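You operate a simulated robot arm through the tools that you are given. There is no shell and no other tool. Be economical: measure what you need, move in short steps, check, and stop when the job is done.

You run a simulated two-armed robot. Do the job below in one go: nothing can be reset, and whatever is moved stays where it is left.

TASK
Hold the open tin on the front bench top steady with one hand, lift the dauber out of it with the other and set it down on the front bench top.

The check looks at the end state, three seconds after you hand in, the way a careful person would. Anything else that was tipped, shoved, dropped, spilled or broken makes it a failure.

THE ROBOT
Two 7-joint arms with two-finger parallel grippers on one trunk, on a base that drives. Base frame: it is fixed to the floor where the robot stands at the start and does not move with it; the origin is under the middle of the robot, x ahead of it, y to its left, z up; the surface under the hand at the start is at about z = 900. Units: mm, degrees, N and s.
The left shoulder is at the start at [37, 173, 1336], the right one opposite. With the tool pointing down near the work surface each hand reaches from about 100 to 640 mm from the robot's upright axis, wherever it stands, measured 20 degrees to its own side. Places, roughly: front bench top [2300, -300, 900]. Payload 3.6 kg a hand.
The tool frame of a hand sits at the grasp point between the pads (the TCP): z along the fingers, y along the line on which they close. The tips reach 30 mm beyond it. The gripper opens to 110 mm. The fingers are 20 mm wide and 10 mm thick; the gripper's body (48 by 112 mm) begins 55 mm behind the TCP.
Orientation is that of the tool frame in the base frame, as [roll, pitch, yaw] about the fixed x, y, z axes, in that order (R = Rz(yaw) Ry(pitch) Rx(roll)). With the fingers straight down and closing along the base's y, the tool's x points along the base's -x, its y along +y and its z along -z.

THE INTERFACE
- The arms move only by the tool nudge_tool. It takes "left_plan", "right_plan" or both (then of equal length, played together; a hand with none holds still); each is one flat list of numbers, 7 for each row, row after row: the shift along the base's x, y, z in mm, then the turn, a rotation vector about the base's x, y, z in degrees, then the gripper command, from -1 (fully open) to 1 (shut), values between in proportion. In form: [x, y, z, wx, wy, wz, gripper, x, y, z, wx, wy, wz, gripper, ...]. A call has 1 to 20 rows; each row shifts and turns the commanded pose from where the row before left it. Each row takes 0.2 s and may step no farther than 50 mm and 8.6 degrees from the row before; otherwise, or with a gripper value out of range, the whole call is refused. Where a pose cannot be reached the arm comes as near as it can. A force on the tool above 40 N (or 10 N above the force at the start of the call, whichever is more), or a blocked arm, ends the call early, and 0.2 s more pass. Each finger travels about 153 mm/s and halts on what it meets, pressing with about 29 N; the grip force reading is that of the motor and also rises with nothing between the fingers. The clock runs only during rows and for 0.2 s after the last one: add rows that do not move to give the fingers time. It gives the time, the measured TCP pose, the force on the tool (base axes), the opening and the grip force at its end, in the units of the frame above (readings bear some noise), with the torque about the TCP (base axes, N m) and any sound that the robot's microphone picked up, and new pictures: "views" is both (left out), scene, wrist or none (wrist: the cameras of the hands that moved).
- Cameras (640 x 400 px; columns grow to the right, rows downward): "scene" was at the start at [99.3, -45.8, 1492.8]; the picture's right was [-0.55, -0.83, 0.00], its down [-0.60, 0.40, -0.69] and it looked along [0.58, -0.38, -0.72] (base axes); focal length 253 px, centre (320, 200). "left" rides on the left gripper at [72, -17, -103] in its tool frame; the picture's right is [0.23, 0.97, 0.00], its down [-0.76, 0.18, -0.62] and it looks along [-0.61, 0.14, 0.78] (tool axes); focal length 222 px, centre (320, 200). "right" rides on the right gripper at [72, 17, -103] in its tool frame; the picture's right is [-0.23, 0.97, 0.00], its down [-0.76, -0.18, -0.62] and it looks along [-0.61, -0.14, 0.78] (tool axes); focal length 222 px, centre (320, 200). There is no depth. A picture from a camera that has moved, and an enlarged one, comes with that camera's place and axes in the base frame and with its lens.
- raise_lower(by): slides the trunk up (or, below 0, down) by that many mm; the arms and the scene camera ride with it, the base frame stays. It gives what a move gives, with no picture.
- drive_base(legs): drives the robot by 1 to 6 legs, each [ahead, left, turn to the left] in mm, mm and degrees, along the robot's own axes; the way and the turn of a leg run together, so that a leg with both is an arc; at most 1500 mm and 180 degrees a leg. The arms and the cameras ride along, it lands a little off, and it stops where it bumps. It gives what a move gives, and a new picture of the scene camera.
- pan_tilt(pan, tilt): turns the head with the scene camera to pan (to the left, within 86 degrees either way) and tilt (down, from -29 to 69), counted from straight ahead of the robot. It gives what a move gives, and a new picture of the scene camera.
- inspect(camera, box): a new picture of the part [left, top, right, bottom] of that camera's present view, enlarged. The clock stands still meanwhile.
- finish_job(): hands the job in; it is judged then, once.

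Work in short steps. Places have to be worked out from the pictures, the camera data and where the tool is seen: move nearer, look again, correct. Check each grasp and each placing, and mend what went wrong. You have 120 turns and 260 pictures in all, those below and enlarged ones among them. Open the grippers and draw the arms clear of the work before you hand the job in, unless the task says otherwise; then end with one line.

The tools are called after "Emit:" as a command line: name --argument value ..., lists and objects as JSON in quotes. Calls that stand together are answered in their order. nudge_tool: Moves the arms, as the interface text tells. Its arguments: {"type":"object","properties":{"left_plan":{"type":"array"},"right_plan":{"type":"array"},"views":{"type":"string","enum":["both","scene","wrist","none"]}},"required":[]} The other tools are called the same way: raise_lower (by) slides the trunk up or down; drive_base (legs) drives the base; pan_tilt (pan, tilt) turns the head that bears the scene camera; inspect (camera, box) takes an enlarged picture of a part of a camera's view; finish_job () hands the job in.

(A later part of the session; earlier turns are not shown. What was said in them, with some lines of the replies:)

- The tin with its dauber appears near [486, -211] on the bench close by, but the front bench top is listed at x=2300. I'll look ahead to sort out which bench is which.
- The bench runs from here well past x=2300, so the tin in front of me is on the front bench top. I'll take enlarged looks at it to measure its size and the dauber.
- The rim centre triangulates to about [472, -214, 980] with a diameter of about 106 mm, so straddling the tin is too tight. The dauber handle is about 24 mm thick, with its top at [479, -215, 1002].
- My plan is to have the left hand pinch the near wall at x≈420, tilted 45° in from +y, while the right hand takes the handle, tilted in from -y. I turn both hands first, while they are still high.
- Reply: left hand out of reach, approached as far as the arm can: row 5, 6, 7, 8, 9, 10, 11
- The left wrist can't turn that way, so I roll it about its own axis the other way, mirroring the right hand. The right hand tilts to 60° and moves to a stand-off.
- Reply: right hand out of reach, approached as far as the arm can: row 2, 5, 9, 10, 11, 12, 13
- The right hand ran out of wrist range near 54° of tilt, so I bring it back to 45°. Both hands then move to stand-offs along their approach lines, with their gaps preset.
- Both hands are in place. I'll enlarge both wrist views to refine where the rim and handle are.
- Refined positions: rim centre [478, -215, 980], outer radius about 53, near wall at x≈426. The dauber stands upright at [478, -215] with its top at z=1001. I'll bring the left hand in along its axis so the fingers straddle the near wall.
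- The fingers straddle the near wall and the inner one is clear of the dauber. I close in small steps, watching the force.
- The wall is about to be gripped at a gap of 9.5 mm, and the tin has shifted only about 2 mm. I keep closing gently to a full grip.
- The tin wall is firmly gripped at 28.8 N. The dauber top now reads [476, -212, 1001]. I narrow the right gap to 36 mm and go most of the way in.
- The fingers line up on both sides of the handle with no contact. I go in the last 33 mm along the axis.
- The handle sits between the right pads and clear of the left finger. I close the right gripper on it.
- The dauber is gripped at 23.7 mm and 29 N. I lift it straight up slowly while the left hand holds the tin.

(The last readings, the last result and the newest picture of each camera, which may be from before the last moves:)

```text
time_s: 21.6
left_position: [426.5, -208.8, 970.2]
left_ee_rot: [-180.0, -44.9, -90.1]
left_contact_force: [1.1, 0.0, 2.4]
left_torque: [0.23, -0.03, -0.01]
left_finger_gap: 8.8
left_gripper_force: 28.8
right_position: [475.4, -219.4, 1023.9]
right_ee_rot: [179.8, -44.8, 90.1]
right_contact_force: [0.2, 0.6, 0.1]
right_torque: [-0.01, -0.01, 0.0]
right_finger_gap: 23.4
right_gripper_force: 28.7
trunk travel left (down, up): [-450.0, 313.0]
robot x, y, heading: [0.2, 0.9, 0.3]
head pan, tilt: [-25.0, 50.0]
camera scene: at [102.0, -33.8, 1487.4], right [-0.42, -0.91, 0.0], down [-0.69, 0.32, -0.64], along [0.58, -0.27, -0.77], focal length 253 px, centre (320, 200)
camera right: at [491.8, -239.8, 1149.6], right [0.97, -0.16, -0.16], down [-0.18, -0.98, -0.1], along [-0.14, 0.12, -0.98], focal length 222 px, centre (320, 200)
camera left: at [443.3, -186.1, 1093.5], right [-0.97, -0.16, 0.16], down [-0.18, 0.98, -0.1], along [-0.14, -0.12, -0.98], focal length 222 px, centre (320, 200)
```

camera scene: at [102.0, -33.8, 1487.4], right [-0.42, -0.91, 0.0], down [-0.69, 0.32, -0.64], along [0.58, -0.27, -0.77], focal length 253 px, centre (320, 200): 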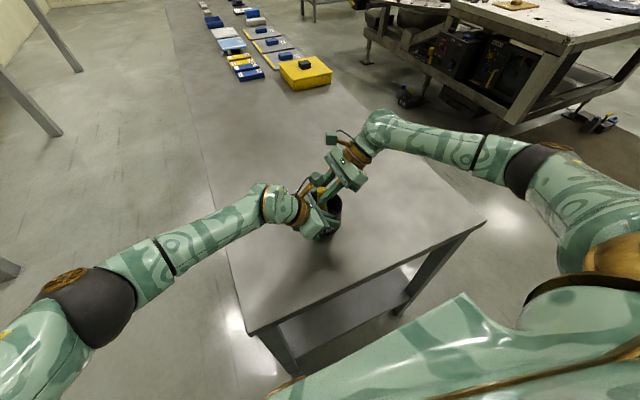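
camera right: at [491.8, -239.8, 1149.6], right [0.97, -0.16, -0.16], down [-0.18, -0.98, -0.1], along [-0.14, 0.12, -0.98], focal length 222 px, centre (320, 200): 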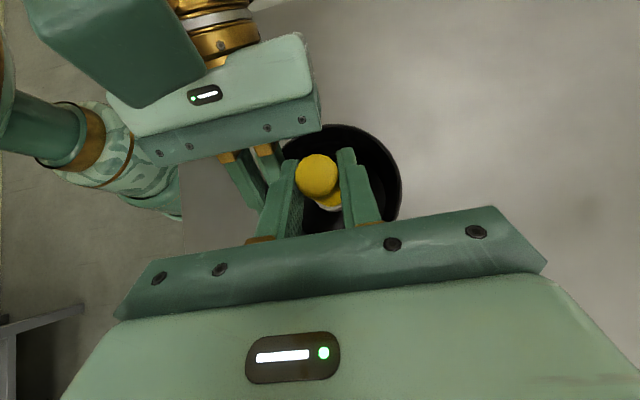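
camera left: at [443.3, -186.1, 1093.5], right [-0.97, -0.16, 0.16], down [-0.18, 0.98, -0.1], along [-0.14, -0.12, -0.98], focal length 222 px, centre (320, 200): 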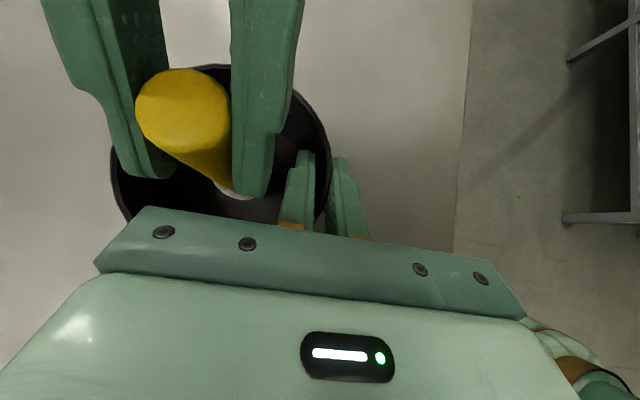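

It is lifting freely and the tin hasn't moved. I keep raising it while drifting slightly to +x and -y, to stay clear of the left camera housing and the tin walls.

Emit:
nudge_tool --left_plan '[0, 0, 0, 0, 0, 0, 1, 0, 0, 0, 0, 0, 0, 1, 0, 0, 0, 0, 0, 0, 1, 0, 0, 0, 0, 0, 0, 1, 0, 0, 0, 0, 0, 0, 1, 0, 0, 0, 0, 0, 0, 1, 0, 0, 0, 0, 0, 0, 1]' --right_plan '[3, -2, 9, 0, 0, 0, 1, 3, -2, 9, 0, 0, 0, 1, 3, -2, 9, 0, 0, 0, 1, 3, -2, 9, 0, 0, 0, 1, 3, -2, 9, 0, 0, 0, 1, 3, -2, 9, 0, 0, 0, 1, 0, 0, 0, 0, 0, 0, 1]'

Emit:
inspect --camera "scene" --box '[250, 120, 410, 220]'

```text
time_s: 23.2
left_position: [426.8, -208.2, 970.1]
left_ee_rot: [-179.9, -44.9, -90.1]
left_contact_force: [0.5, 0.7, 3.4]
left_torque: [0.25, -0.1, -0.05]
left_finger_gap: 8.8
left_gripper_force: 29.3
right_position: [493.3, -231.6, 1078.3]
right_ee_rot: [179.8, -44.9, 90.2]
right_contact_force: [-0.3, 0.7, -1.3]
right_torque: [0.0, 0.05, -0.01]
right_finger_gap: 23.5
right_gripper_force: 29.3
trunk travel left (down, up): [-450.0, 313.0]
robot x, y, heading: [0.6, 1.1, 0.1]
head pan, tilt: [-25.0, 50.0]
camera scene: at [102.0, -33.7, 1487.4], right [-0.42, -0.91, 0.0], down [-0.69, 0.32, -0.64], along [0.58, -0.27, -0.77], focal length 253 px, centre (320, 200)
camera right: at [509.4, -252.4, 1203.5], right [0.97, -0.16, -0.16], down [-0.18, -0.98, -0.1], along [-0.14, 0.12, -0.98], focal length 222 px, centre (320, 200)
camera left: at [443.3, -186.1, 1093.5], right [-0.97, -0.16, 0.16], down [-0.18, 0.98, -0.1], along [-0.14, -0.12, -0.98], focal length 222 px, centre (320, 200)
```

scene: 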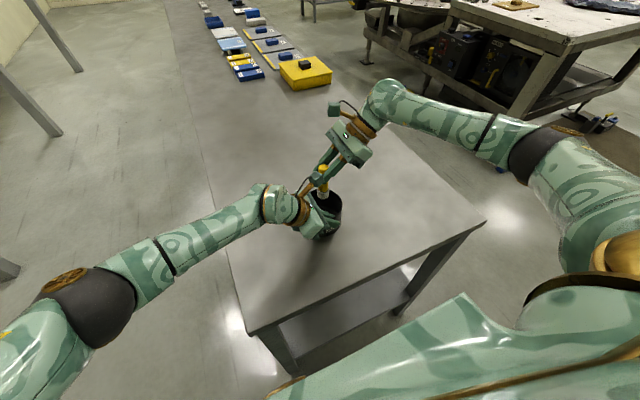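
right: 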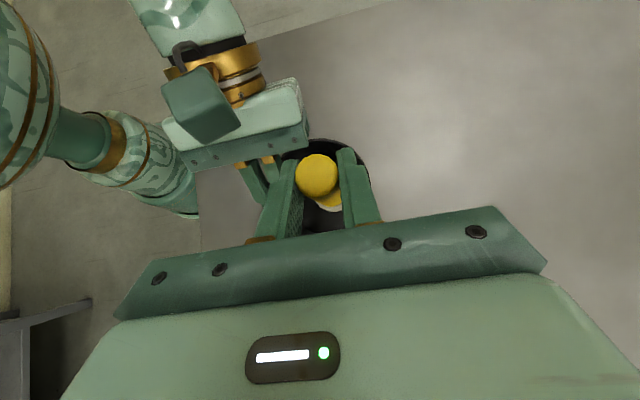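
left: 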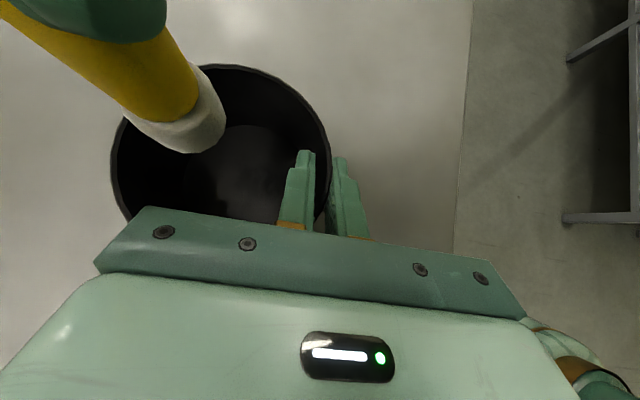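

```text
4.00 times, centred on (330, 170) of scene
camera zoom: at [102.0, -33.7, 1487.4], right [-0.42, -0.91, 0.0], down [-0.69, 0.32, -0.64], along [0.58, -0.27, -0.77], focal length 1012 px, centre (280, 320)
```

zoom: 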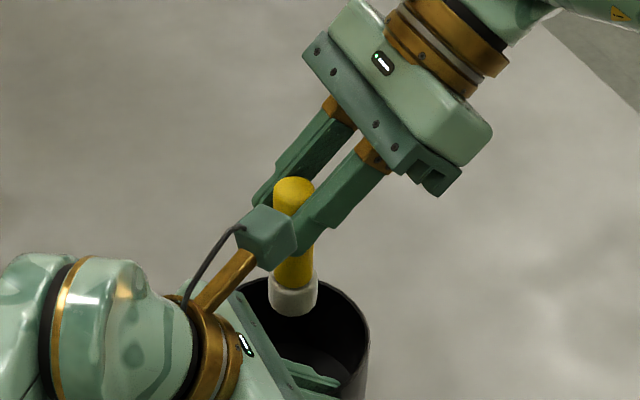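

The white pad of the dauber is just about at rim height. I raise it another 48 mm with a slight drift before moving it sideways.

Emit:
nudge_tool --left_plan '[0, 0, 0, 0, 0, 0, 1, 0, 0, 0, 0, 0, 0, 1, 0, 0, 0, 0, 0, 0, 1, 0, 0, 0, 0, 0, 0, 1, 0, 0, 0, 0, 0, 0, 1, 0, 0, 0, 0, 0, 0, 1, 0, 0, 0, 0, 0, 0, 1]' --right_plan '[0.5, -1, 8, 0, 0, 0, 1, 0.5, -1, 8, 0, 0, 0, 1, 0.5, -1, 8, 0, 0, 0, 1, 1, -2, 8, 0, 0, 0, 1, 1, -2, 8, 0, 0, 0, 1, 1, -2, 8, 0, 0, 0, 1, 0, 0, 0, 0, 0, 0, 1]' --views "scene"

Emit:
inspect --camera "scene" --box '[250, 120, 410, 220]'

Emit:
inspect --camera "left" --box '[0, 0, 320, 200]'

```text
time_s: 24.9
left_position: [428.0, -209.1, 970.0]
left_ee_rot: [-179.9, -45.0, -90.1]
left_contact_force: [-0.3, 0.7, 3.1]
left_torque: [0.28, 0.0, 0.03]
left_finger_gap: 8.5
left_gripper_force: 29.5
right_position: [498.8, -240.3, 1126.5]
right_ee_rot: [179.8, -44.9, 90.1]
right_contact_force: [0.0, -0.3, -0.3]
right_torque: [0.01, -0.02, -0.02]
right_finger_gap: 23.5
right_gripper_force: 28.8
trunk travel left (down, up): [-450.0, 313.0]
robot x, y, heading: [-1.2, 1.9, 0.4]
head pan, tilt: [-25.0, 50.0]
camera scene: at [102.0, -33.7, 1487.4], right [-0.42, -0.91, 0.0], down [-0.69, 0.32, -0.64], along [0.58, -0.27, -0.77], focal length 253 px, centre (320, 200)
```

scene: 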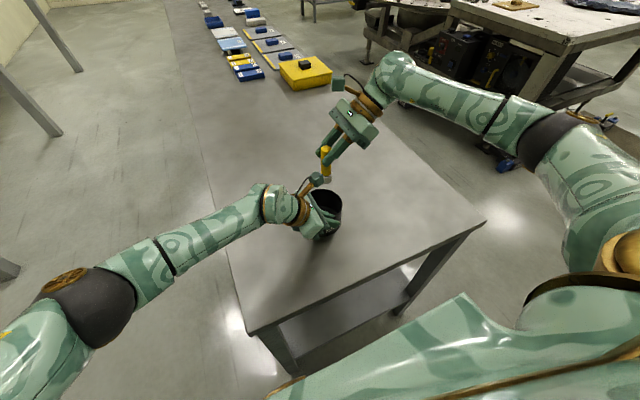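

```text
4.00 times, centred on (330, 170) of scene
camera zoom: at [102.0, -33.7, 1487.4], right [-0.42, -0.91, 0.0], down [-0.69, 0.32, -0.64], along [0.58, -0.27, -0.77], focal length 1012 px, centre (280, 320)
```

zoom: 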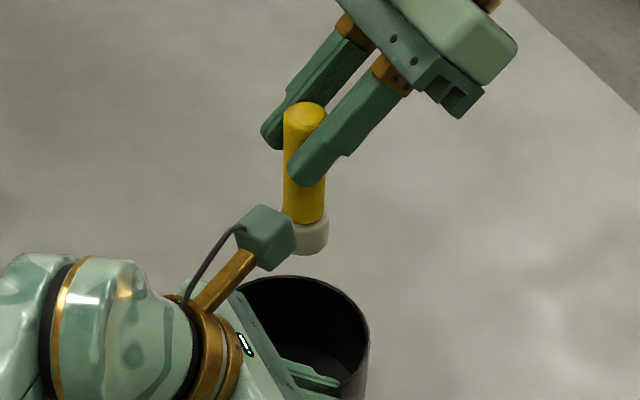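

```text
2.00 times, centred on (160, 100) of left
camera zoom: at [443.3, -186.1, 1093.6], right [-0.97, -0.16, 0.16], down [-0.18, 0.98, -0.1], along [-0.14, -0.12, -0.98], focal length 444 px, centre (640, 400)
```

zoom: 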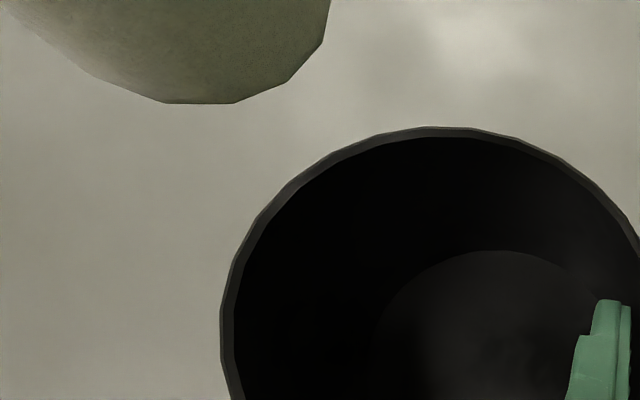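

The dauber is clear above the tin, upright and flat-bottomed. I carry it 140 mm to -y and then lower it to near the bench.

Emit:
nudge_tool --right_plan '[0, -14, 0, 0, 0, 0, 1, 0, -14, 0, 0, 0, 0, 1, 0, -14, 0, 0, 0, 0, 1, 0, -14, 0, 0, 0, 0, 1, 0, -14, 0, 0, 0, 0, 1, 0, -14, 0, 0, 0, 0, 1, 0, -14, 0, 0, 0, 0, 1, 0, -14, 0, 0, 0, 0, 1, 0, -14, 0, 0, 0, 0, 1, 0, -14, -4, 0, 0, 0, 1, 0, 0, -12, 0, 0, 0, 1, 0, 0, -12, 0, 0, 0, 1, 0, 0, -12, 0, 0, 0, 1, 0, 0, -12, 0, 0, 0, 1, 0, 0, -12, 0, 0, 0, 1, 0, 0, -12, 0, 0, 0, 1, 0, 0, -12, 0, 0, 0, 1, 0, 0, -12, 0, 0, 0, 1, 0, 0, -12, 0, 0, 0, 1, 0, 0, 0, 0, 0, 0, 1]' --views "scene"

Emit:
inspect --camera "scene" --box '[310, 110, 470, 210]'

```text
time_s: 29.1
left_position: [428.6, -208.3, 969.5]
left_ee_rot: [-179.9, -44.9, -90.1]
left_contact_force: [0.9, 0.5, 4.0]
left_torque: [0.27, -0.07, -0.02]
left_finger_gap: 8.8
left_gripper_force: 28.6
right_position: [498.3, -380.2, 1014.4]
right_ee_rot: [179.7, -44.9, 90.1]
right_contact_force: [0.1, 0.3, 0.6]
right_torque: [0.01, -0.01, 0.0]
right_finger_gap: 23.7
right_gripper_force: 29.1
trunk travel left (down, up): [-450.0, 313.0]
robot x, y, heading: [-1.1, -2.1, -0.0]
head pan, tilt: [-25.0, 50.0]
camera scene: at [101.9, -33.8, 1487.4], right [-0.42, -0.91, 0.0], down [-0.69, 0.32, -0.64], along [0.58, -0.27, -0.77], focal length 253 px, centre (320, 200)
```

scene: 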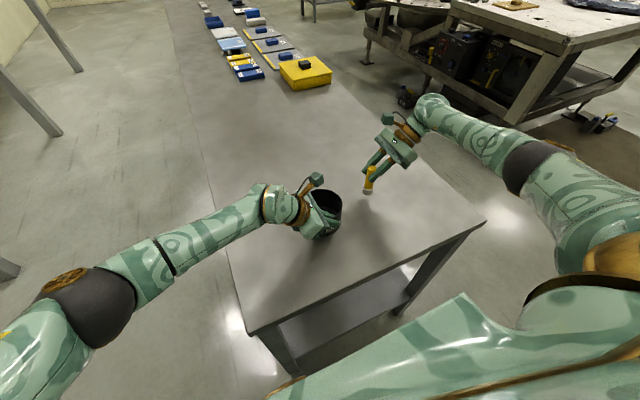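

```text
4.00 times, centred on (390, 160) of scene
camera zoom: at [101.9, -33.8, 1487.4], right [-0.42, -0.91, 0.0], down [-0.69, 0.32, -0.64], along [0.58, -0.27, -0.77], focal length 1012 px, centre (40, 360)
```

zoom: 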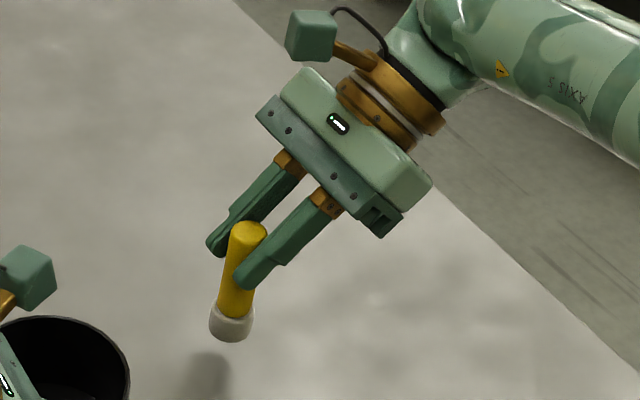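

The bottom of the dauber is about 15 to 20 mm above the bench. I lower in 2 mm steps and look for a rise in contact force.

Emit:
nudge_tool --right_plan '[0, 0, -3, 0, 0, 0, 1, 0, 0, -3, 0, 0, 0, 1, 0, 0, -2, 0, 0, 0, 1, 0, 0, -2, 0, 0, 0, 1, 0, 0, -2, 0, 0, 0, 1, 0, 0, -2, 0, 0, 0, 1, 0, 0, 0, 0, 0, 0, 1]' --views "none"

Emit:
inspect --camera "scene" --box '[330, 150, 410, 200]'

```text
time_s: 30.6
left_position: [428.4, -208.1, 971.6]
left_ee_rot: [-179.8, -44.9, -90.1]
left_contact_force: [-0.3, 0.4, 3.9]
left_torque: [0.3, -0.11, 0.01]
left_finger_gap: 8.6
left_gripper_force: 28.7
right_position: [498.2, -379.7, 999.5]
right_ee_rot: [179.8, -44.9, 90.1]
right_contact_force: [0.0, 0.0, -0.4]
right_torque: [-0.03, -0.02, -0.01]
right_finger_gap: 23.7
right_gripper_force: 29.3
trunk travel left (down, up): [-450.0, 313.0]
robot x, y, heading: [1.0, -1.1, -0.2]
head pan, tilt: [-25.0, 50.0]
```

```text
8.00 times, centred on (370, 175) of scene
camera zoom: at [102.0, -33.8, 1487.4], right [-0.42, -0.91, 0.0], down [-0.69, 0.32, -0.64], along [0.58, -0.27, -0.77], focal length 2024 px, centre (-80, 400)
```

zoom: 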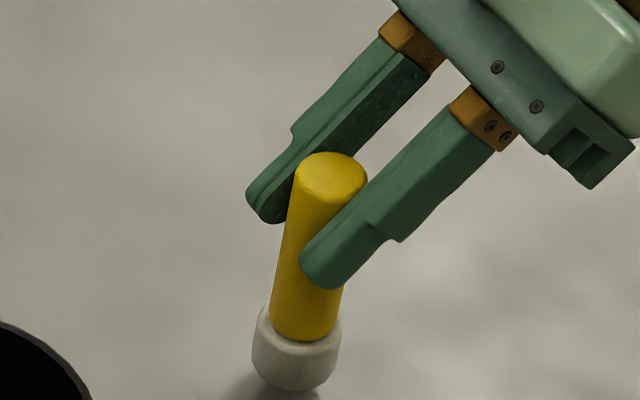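

No contact yet, and its shadow is just below. I keep lowering by 1 to 1.5 mm steps.

Emit:
nudge_tool --right_plan '[0, 0, -1.5, 0, 0, 0, 1, 0, 0, -1.5, 0, 0, 0, 1, 0, 0, -1.5, 0, 0, 0, 1, 0, 0, -1, 0, 0, 0, 1, 0, 0, 0, 0, 0, 0, 1]' --views "none"

Emit:
inspect --camera "scene" --box '[330, 150, 410, 200]'

```text
time_s: 31.9
left_position: [427.4, -207.9, 971.1]
left_ee_rot: [-180.0, -45.0, -90.1]
left_contact_force: [-0.6, 0.2, 4.0]
left_torque: [0.26, -0.03, 0.03]
left_finger_gap: 8.5
left_gripper_force: 29.7
right_position: [499.0, -379.5, 994.5]
right_ee_rot: [179.8, -44.9, 90.0]
right_contact_force: [-0.6, 0.2, -0.6]
right_torque: [0.01, -0.04, 0.0]
right_finger_gap: 23.6
right_gripper_force: 29.2
trunk travel left (down, up): [-450.0, 313.0]
robot x, y, heading: [-0.3, -0.8, -0.1]
head pan, tilt: [-25.0, 50.0]
```

```text
8.00 times, centred on (370, 175) of scene
camera zoom: at [101.9, -33.8, 1487.4], right [-0.42, -0.91, 0.0], down [-0.69, 0.32, -0.64], along [0.58, -0.27, -0.77], focal length 2024 px, centre (-80, 400)
```

zoom: 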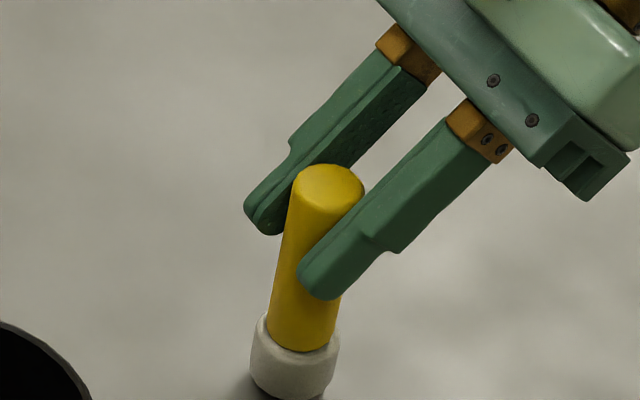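

It is still free. I go down a few more millimetres in 1 mm steps.

Emit:
nudge_tool --right_plan '[0, 0, -1, 0, 0, 0, 1, 0, 0, -1, 0, 0, 0, 1, 0, 0, -1, 0, 0, 0, 1, 0, 0, -1, 0, 0, 0, 1, 0, 0, 0, 0, 0, 0, 1]' --views "none"

Emit:
inspect --camera "scene" --box '[330, 160, 410, 210]'

```text
time_s: 33.0
left_position: [427.1, -207.5, 970.5]
left_ee_rot: [-179.9, -45.0, -90.1]
left_contact_force: [0.4, 0.1, 4.9]
left_torque: [0.28, -0.07, -0.01]
left_finger_gap: 8.7
left_gripper_force: 28.6
right_position: [497.6, -378.7, 990.7]
right_ee_rot: [179.8, -44.9, 90.1]
right_contact_force: [0.6, 0.2, -0.3]
right_torque: [0.01, 0.0, -0.03]
right_finger_gap: 23.9
right_gripper_force: 29.0
trunk travel left (down, up): [-450.0, 313.0]
robot x, y, heading: [0.3, -0.2, -0.1]
head pan, tilt: [-25.0, 50.0]
```

```text
8.00 times, centred on (370, 185) of scene
camera zoom: at [101.9, -33.8, 1487.4], right [-0.42, -0.91, 0.0], down [-0.69, 0.32, -0.64], along [0.58, -0.27, -0.77], focal length 2024 px, centre (-80, 320)
```

zoom: 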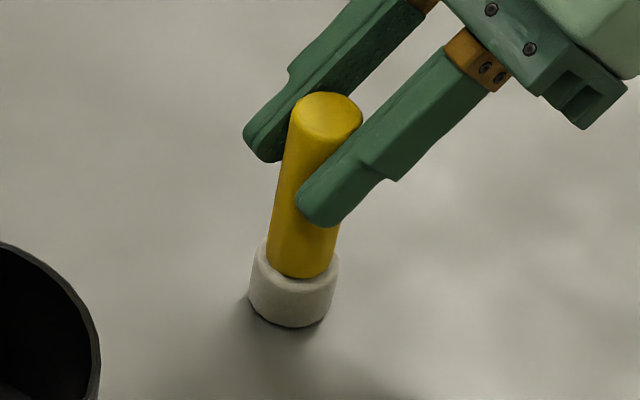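

The shadow gap has nearly closed. I continue in 1 mm steps.

Emit:
nudge_tool --right_plan '[0, 0, -1, 0, 0, 0, 1, 0, 0, -1, 0, 0, 0, 1, 0, 0, 0, 0, 0, 0, 1]' --views "none"

Emit:
inspect --camera "scene" --box '[330, 160, 410, 210]'

```text
time_s: 33.9
left_position: [427.8, -207.4, 969.8]
left_ee_rot: [-179.8, -45.0, -90.1]
left_contact_force: [0.2, -0.3, -0.3]
left_torque: [0.07, 0.04, -0.04]
left_finger_gap: 8.8
left_gripper_force: 29.6
right_position: [497.5, -378.5, 989.6]
right_ee_rot: [179.5, -45.0, 90.1]
right_contact_force: [-0.2, -2.4, 13.7]
right_torque: [-0.1, 0.08, -0.02]
right_finger_gap: 23.5
right_gripper_force: 28.9
trunk travel left (down, up): [-450.0, 313.0]
robot x, y, heading: [2.9, -2.0, -0.1]
head pan, tilt: [-25.0, 50.0]
```

```text
8.00 times, centred on (370, 185) of scene
camera zoom: at [101.1, -33.4, 1487.6], right [-0.42, -0.91, 0.0], down [-0.69, 0.32, -0.64], along [0.58, -0.27, -0.77], focal length 2024 px, centre (-80, 320)
```

zoom: 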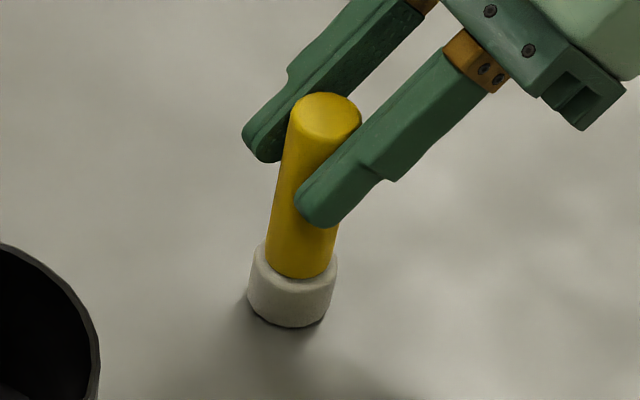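

The dauber is seated with 13.7 N upward. I relax 0.7 mm and open the right fingers slowly to let it stand.

Emit:
nudge_tool --right_plan '[0, 0, 0.7, 0, 0, 0, 1, 0, 0, 0, 0, 0, 0, 1, 0, 0, 0, 0, 0, 0, 0.6, 0, 0, 0, 0, 0, 0, 0.54, 0, 0, 0, 0, 0, 0, 0.48, 0, 0, 0, 0, 0, 0, 0.42, 0, 0, 0, 0, 0, 0, 0.3, 0, 0, 0, 0, 0, 0, 0.3]' --views "wrist"

Emit:
inspect --camera "scene" --box '[330, 160, 410, 210]'

```text
time_s: 35.6
left_position: [427.7, -208.6, 969.8]
left_ee_rot: [-179.9, -45.0, -90.0]
left_contact_force: [-1.0, -0.2, 3.0]
left_torque: [0.25, 0.03, 0.08]
left_finger_gap: 8.6
left_gripper_force: 28.8
right_position: [498.5, -380.3, 989.0]
right_ee_rot: [179.9, -44.8, 90.0]
right_contact_force: [-0.9, 0.2, 0.8]
right_torque: [0.0, -0.01, 0.0]
right_finger_gap: 38.7
right_gripper_force: 0.1
trunk travel left (down, up): [-450.0, 313.0]
robot x, y, heading: [-2.2, -0.8, -0.1]
head pan, tilt: [-25.0, 50.0]
camera right: at [514.2, -400.9, 1114.7], right [0.97, -0.16, -0.16], down [-0.18, -0.98, -0.1], along [-0.14, 0.12, -0.98], focal length 222 px, centre (320, 200)
```

right: 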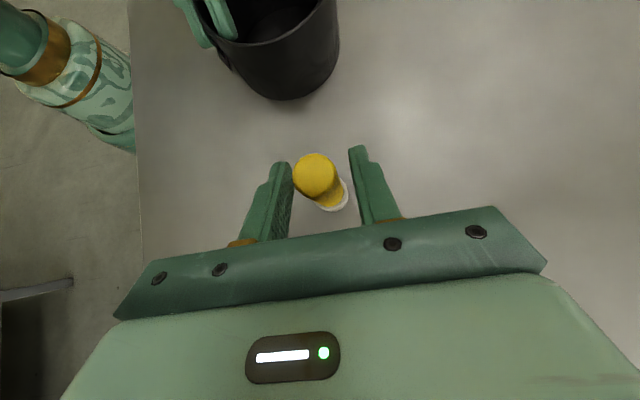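

```text
8.00 times, centred on (370, 185) of scene
camera zoom: at [101.9, -33.8, 1487.4], right [-0.42, -0.91, 0.0], down [-0.69, 0.32, -0.64], along [0.58, -0.27, -0.77], focal length 2024 px, centre (-80, 320)
```

zoom: 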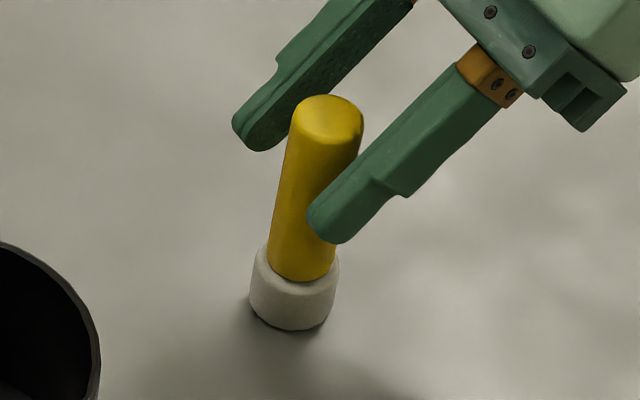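

The dauber stands on its own, centred at [498, -373]. I widen the right gap and draw back along the tool axis.

Emit:
nudge_tool --right_plan '[0, 0, 0, 0, 0, 0, 0.1, 0, 0, 0, 0, 0, 0, -0.1, 0, -4, 4, 0, 0, 0, -0.1, 0, -6, 6, 0, 0, 0, -0.1, 0, -8, 8, 0, 0, 0, -0.1, 0, -10, 10, 0, 0, 0, -0.1, 0, -10, 10, 0, 0, 0, -0.1, 0, -10, 10, 0, 0, 0, -0.1, 0, -10, 10, 0, 0, 0, -0.1, 0, -10, 10, 0, 0, 0, -0.1, 0, -10, 10, 0, 0, 0, -0.1, 0, 0, 0, 0, 0, 0, -0.1]'

Emit:
inspect --camera "scene" --box '[270, 150, 430, 250]'

```text
time_s: 38.2
left_position: [426.8, -206.8, 969.2]
left_ee_rot: [-179.9, -45.0, -90.1]
left_contact_force: [0.7, -0.2, 4.9]
left_torque: [0.32, -0.08, -0.02]
left_finger_gap: 8.8
left_gripper_force: 28.7
right_position: [498.4, -457.4, 1067.7]
right_ee_rot: [179.8, -44.9, 90.2]
right_contact_force: [-0.8, 0.2, 0.1]
right_torque: [0.01, 0.02, 0.01]
right_finger_gap: 60.3
right_gripper_force: 0.1
trunk travel left (down, up): [-450.0, 313.0]
robot x, y, heading: [-4.2, -1.2, -0.2]
head pan, tilt: [-25.0, 50.0]
camera scene: at [101.8, -33.8, 1487.4], right [-0.42, -0.91, 0.0], down [-0.69, 0.32, -0.64], along [0.58, -0.27, -0.77], focal length 253 px, centre (320, 200)
camera right: at [514.0, -479.4, 1192.8], right [0.97, -0.16, -0.16], down [-0.18, -0.98, -0.1], along [-0.14, 0.12, -0.98], focal length 222 px, centre (320, 200)
```

scene: 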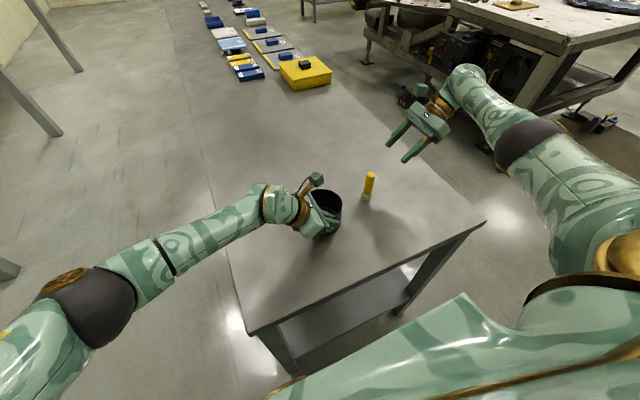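
right: 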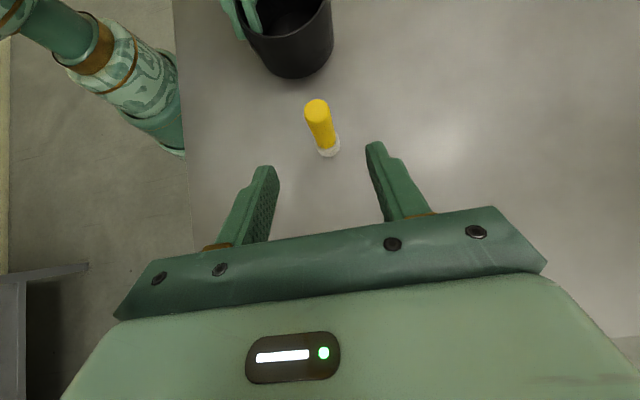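

```text
4.00 times, centred on (350, 200) of scene
camera zoom: at [101.8, -33.8, 1487.4], right [-0.42, -0.91, 0.0], down [-0.69, 0.32, -0.64], along [0.58, -0.27, -0.77], focal length 1012 px, centre (200, 200)
```

zoom: 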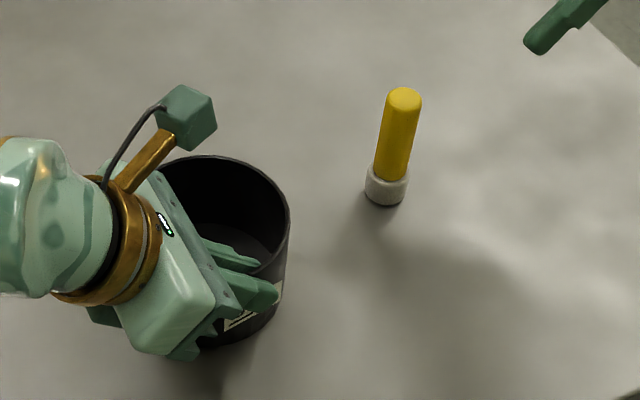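

The dauber stands free. Now I release the tin with the left hand, opening gently back to the same 34 mm gap.

Emit:
nudge_tool --left_plan '[0, 0, 0, 0, 0, 0, 0.84, 0, 0, 0, 0, 0, 0, 0.82, 0, 0, 0, 0, 0, 0, 0.75, 0, 0, 0, 0, 0, 0, 0.6, 0, 0, 0, 0, 0, 0, 0.45, 0, 0, 0, 0, 0, 0, 0.38, 0, 0, 0, 0, 0, 0, 0.38]' --views "wrist"

Emit:
inspect --camera "right" --box '[200, 0, 360, 100]'

```text
time_s: 39.9
left_position: [426.9, -208.4, 970.4]
left_ee_rot: [-180.0, -44.9, -90.1]
left_contact_force: [0.0, -1.0, 0.8]
left_torque: [0.0, -0.01, -0.02]
left_finger_gap: 33.8
left_gripper_force: 0.1
right_position: [499.2, -458.5, 1067.7]
right_ee_rot: [179.8, -44.8, 90.1]
right_contact_force: [-0.5, 0.1, 0.6]
right_torque: [0.03, -0.03, 0.02]
right_finger_gap: 60.4
right_gripper_force: 0.0
trunk travel left (down, up): [-450.0, 313.0]
robot x, y, heading: [-0.4, 0.1, 0.1]
head pan, tilt: [-25.0, 50.0]
camera left: at [443.4, -186.3, 1093.4], right [-0.97, -0.16, 0.16], down [-0.18, 0.98, -0.1], along [-0.14, -0.12, -0.98], focal length 222 px, centre (320, 200)
```

left: 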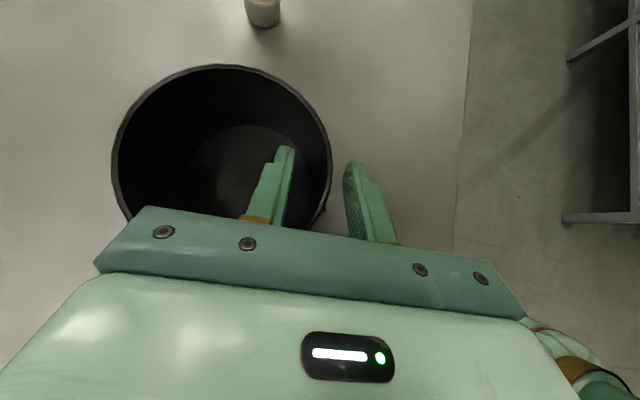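

```text
4.00 times, centred on (280, 50) of right
camera zoom: at [514.3, -479.4, 1192.5], right [0.97, -0.16, -0.16], down [-0.18, -0.98, -0.1], along [-0.14, 0.12, -0.98], focal length 888 px, centre (480, 800)
```

zoom: 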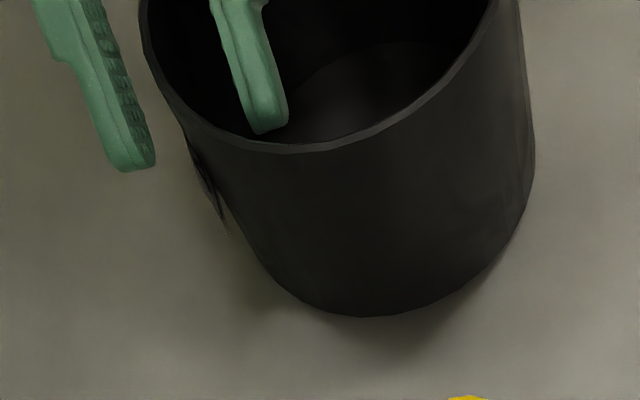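

The left fingers are clear of the wall and the tin stayed put. I back the left hand out along its axis and move the right hand a little farther off.

Emit:
nudge_tool --left_plan '[0, 5, 5, 0, 0, 0, 0.38, 0, 7, 7, 0, 0, 0, 0.38, 0, 9, 9, 0, 0, 0, 0.38, 0, 10, 10, 0, 0, 0, 0.38, 0, 10, 10, 0, 0, 0, 0.38, 0, 10, 10, 0, 0, 0, 0.38, 0, 10, 10, 0, 0, 0, 0.38, 0, 10, 10, 0, 0, 0, 0.38, 0, 10, 15, 0, 0, 0, 0.1, 0, 10, 15, 0, 0, 0, -0.5, 0, 10, 15, 0, 0, 0, -1, 0, 0, 15, 0, 0, 0, -1, 0, 0, 0, 0, 0, 0, -1]' --right_plan '[0, -3, 5, 0, 0, 0, -0.1, 0, -3, 5, 0, 0, 0, -0.1, 0, -3, 8, 0, 0, 0, -0.1, 0, -3, 8, 0, 0, 0, -0.1, 0, -3, 8, 0, 0, 0, -0.1, 0, 0, 8, 0, 0, 0, -0.1, 0, 0, 8, 0, 0, 0, -0.1, 0, 0, 8, 0, 0, 0, -0.5, 0, 0, 8, 0, 0, 0, -1, 0, 0, 8, 0, 0, 0, -1, 0, 0, 8, 0, 0, 0, -1, 0, 0, 8, 0, 0, 0, -1, 0, 0, 0, 0, 0, 0, -1]'

Emit:
inspect --camera "scene" --box '[270, 150, 430, 250]'

```text
time_s: 42.6
left_position: [428.2, -107.2, 1100.8]
left_ee_rot: [180.0, -45.0, -90.0]
left_contact_force: [1.1, 0.0, -0.3]
left_torque: [-0.04, 0.01, -0.02]
left_finger_gap: 109.9
left_gripper_force: 0.0
right_position: [498.5, -472.9, 1158.3]
right_ee_rot: [179.8, -44.9, 90.1]
right_contact_force: [0.1, 0.0, 0.7]
right_torque: [0.02, -0.02, 0.02]
right_finger_gap: 110.0
right_gripper_force: 0.1
trunk travel left (down, up): [-450.0, 313.0]
robot x, y, heading: [0.3, -0.5, -0.0]
head pan, tilt: [-25.0, 50.0]
camera scene: at [102.4, -33.7, 1487.4], right [-0.42, -0.91, 0.0], down [-0.69, 0.32, -0.64], along [0.58, -0.27, -0.77], focal length 253 px, centre (320, 200)
camera right: at [515.0, -494.3, 1282.7], right [0.97, -0.16, -0.16], down [-0.18, -0.98, -0.1], along [-0.14, 0.12, -0.98], focal length 222 px, centre (320, 200)
camera left: at [443.7, -85.2, 1224.4], right [-0.97, -0.16, 0.16], down [-0.18, 0.98, -0.1], along [-0.14, -0.12, -0.98], focal length 222 px, centre (320, 200)
```

scene: 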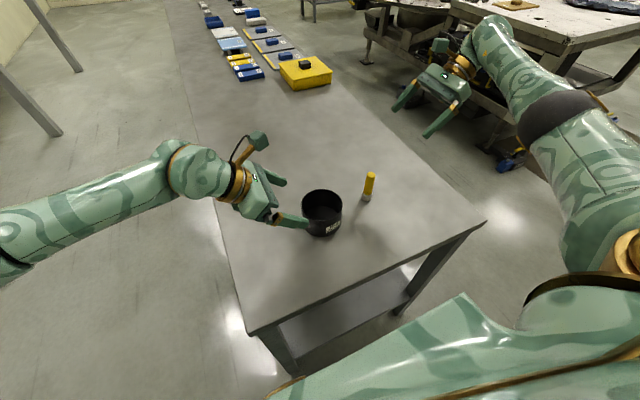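
right: 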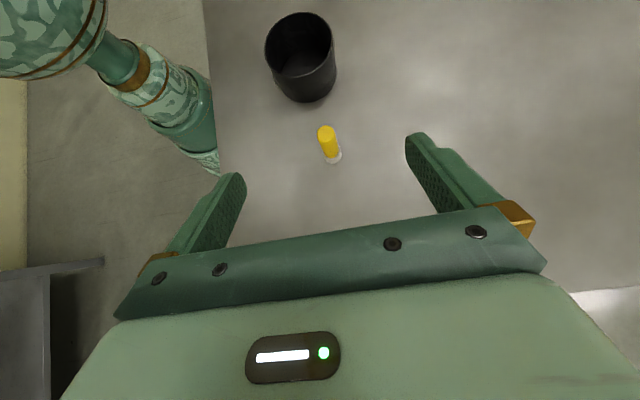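
left: 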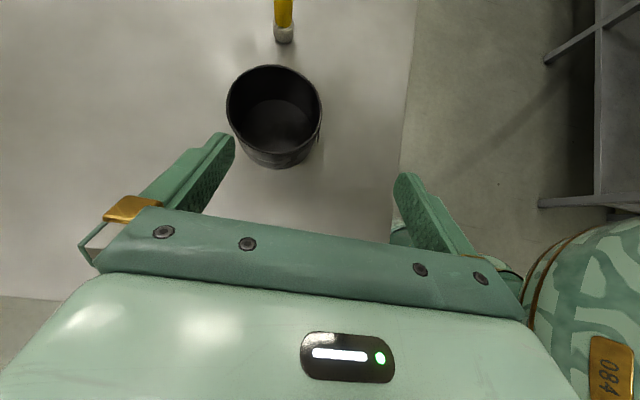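

```text
4.00 times, centred on (350, 200) of scene
camera zoom: at [102.4, -33.7, 1487.4], right [-0.42, -0.91, 0.0], down [-0.69, 0.32, -0.64], along [0.58, -0.27, -0.77], focal length 1012 px, centre (200, 200)
```

zoom: 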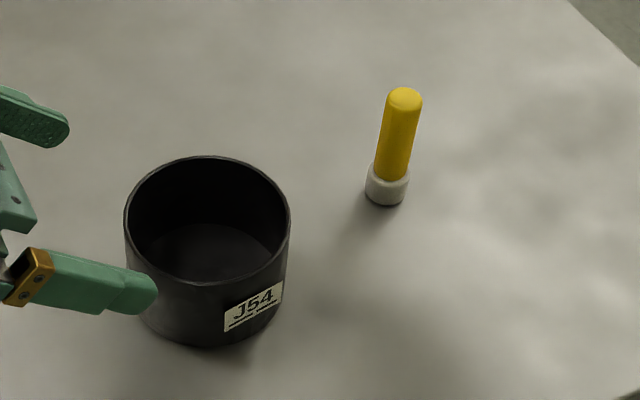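

The tin stands upright, the dauber stands beside it, and nothing else was disturbed. I draw the left hand farther back before handing in.

Emit:
nudge_tool --left_plan '[0, 15, 20, 0, 0, 0, -1, 0, 15, 20, 0, 0, 0, -1, 0, 15, 20, 0, 0, 0, -1, 0, 15, 20, 0, 0, 0, -1, 0, 0, 0, 0, 0, 0, -1]' --views "scene"

```text
time_s: 43.9
left_position: [427.6, -46.9, 1180.5]
left_ee_rot: [180.0, -45.0, -90.1]
left_contact_force: [-0.2, 0.1, 0.2]
left_torque: [0.0, 0.02, 0.02]
left_finger_gap: 109.8
left_gripper_force: 0.1
right_position: [498.5, -473.2, 1157.3]
right_ee_rot: [179.7, -44.8, 90.1]
right_contact_force: [-0.5, -0.2, -0.6]
right_torque: [0.0, -0.01, -0.04]
right_finger_gap: 110.2
right_gripper_force: 0.1
trunk travel left (down, up): [-450.0, 313.0]
robot x, y, heading: [-2.3, -2.3, 0.0]
head pan, tilt: [-25.0, 50.0]
camera scene: at [102.5, -34.2, 1487.3], right [-0.42, -0.91, 0.0], down [-0.69, 0.32, -0.64], along [0.58, -0.27, -0.77], focal length 253 px, centre (320, 200)
```

scene: 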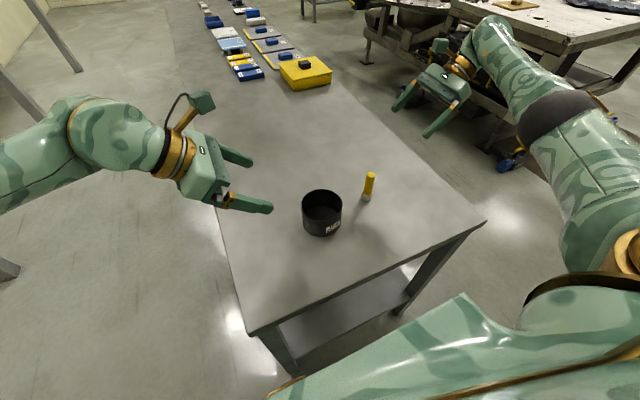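

Both hands are open and clear, and the work is stable, so I hand it in.

Emit:
finish_job

```text
The job is handed in.
```

I held the tin with the left hand, lifted the dauber out with the right, and stood it upright on the front bench top about 160 mm from the tin; the tin shifted only about 2 mm and nothing else was touched.
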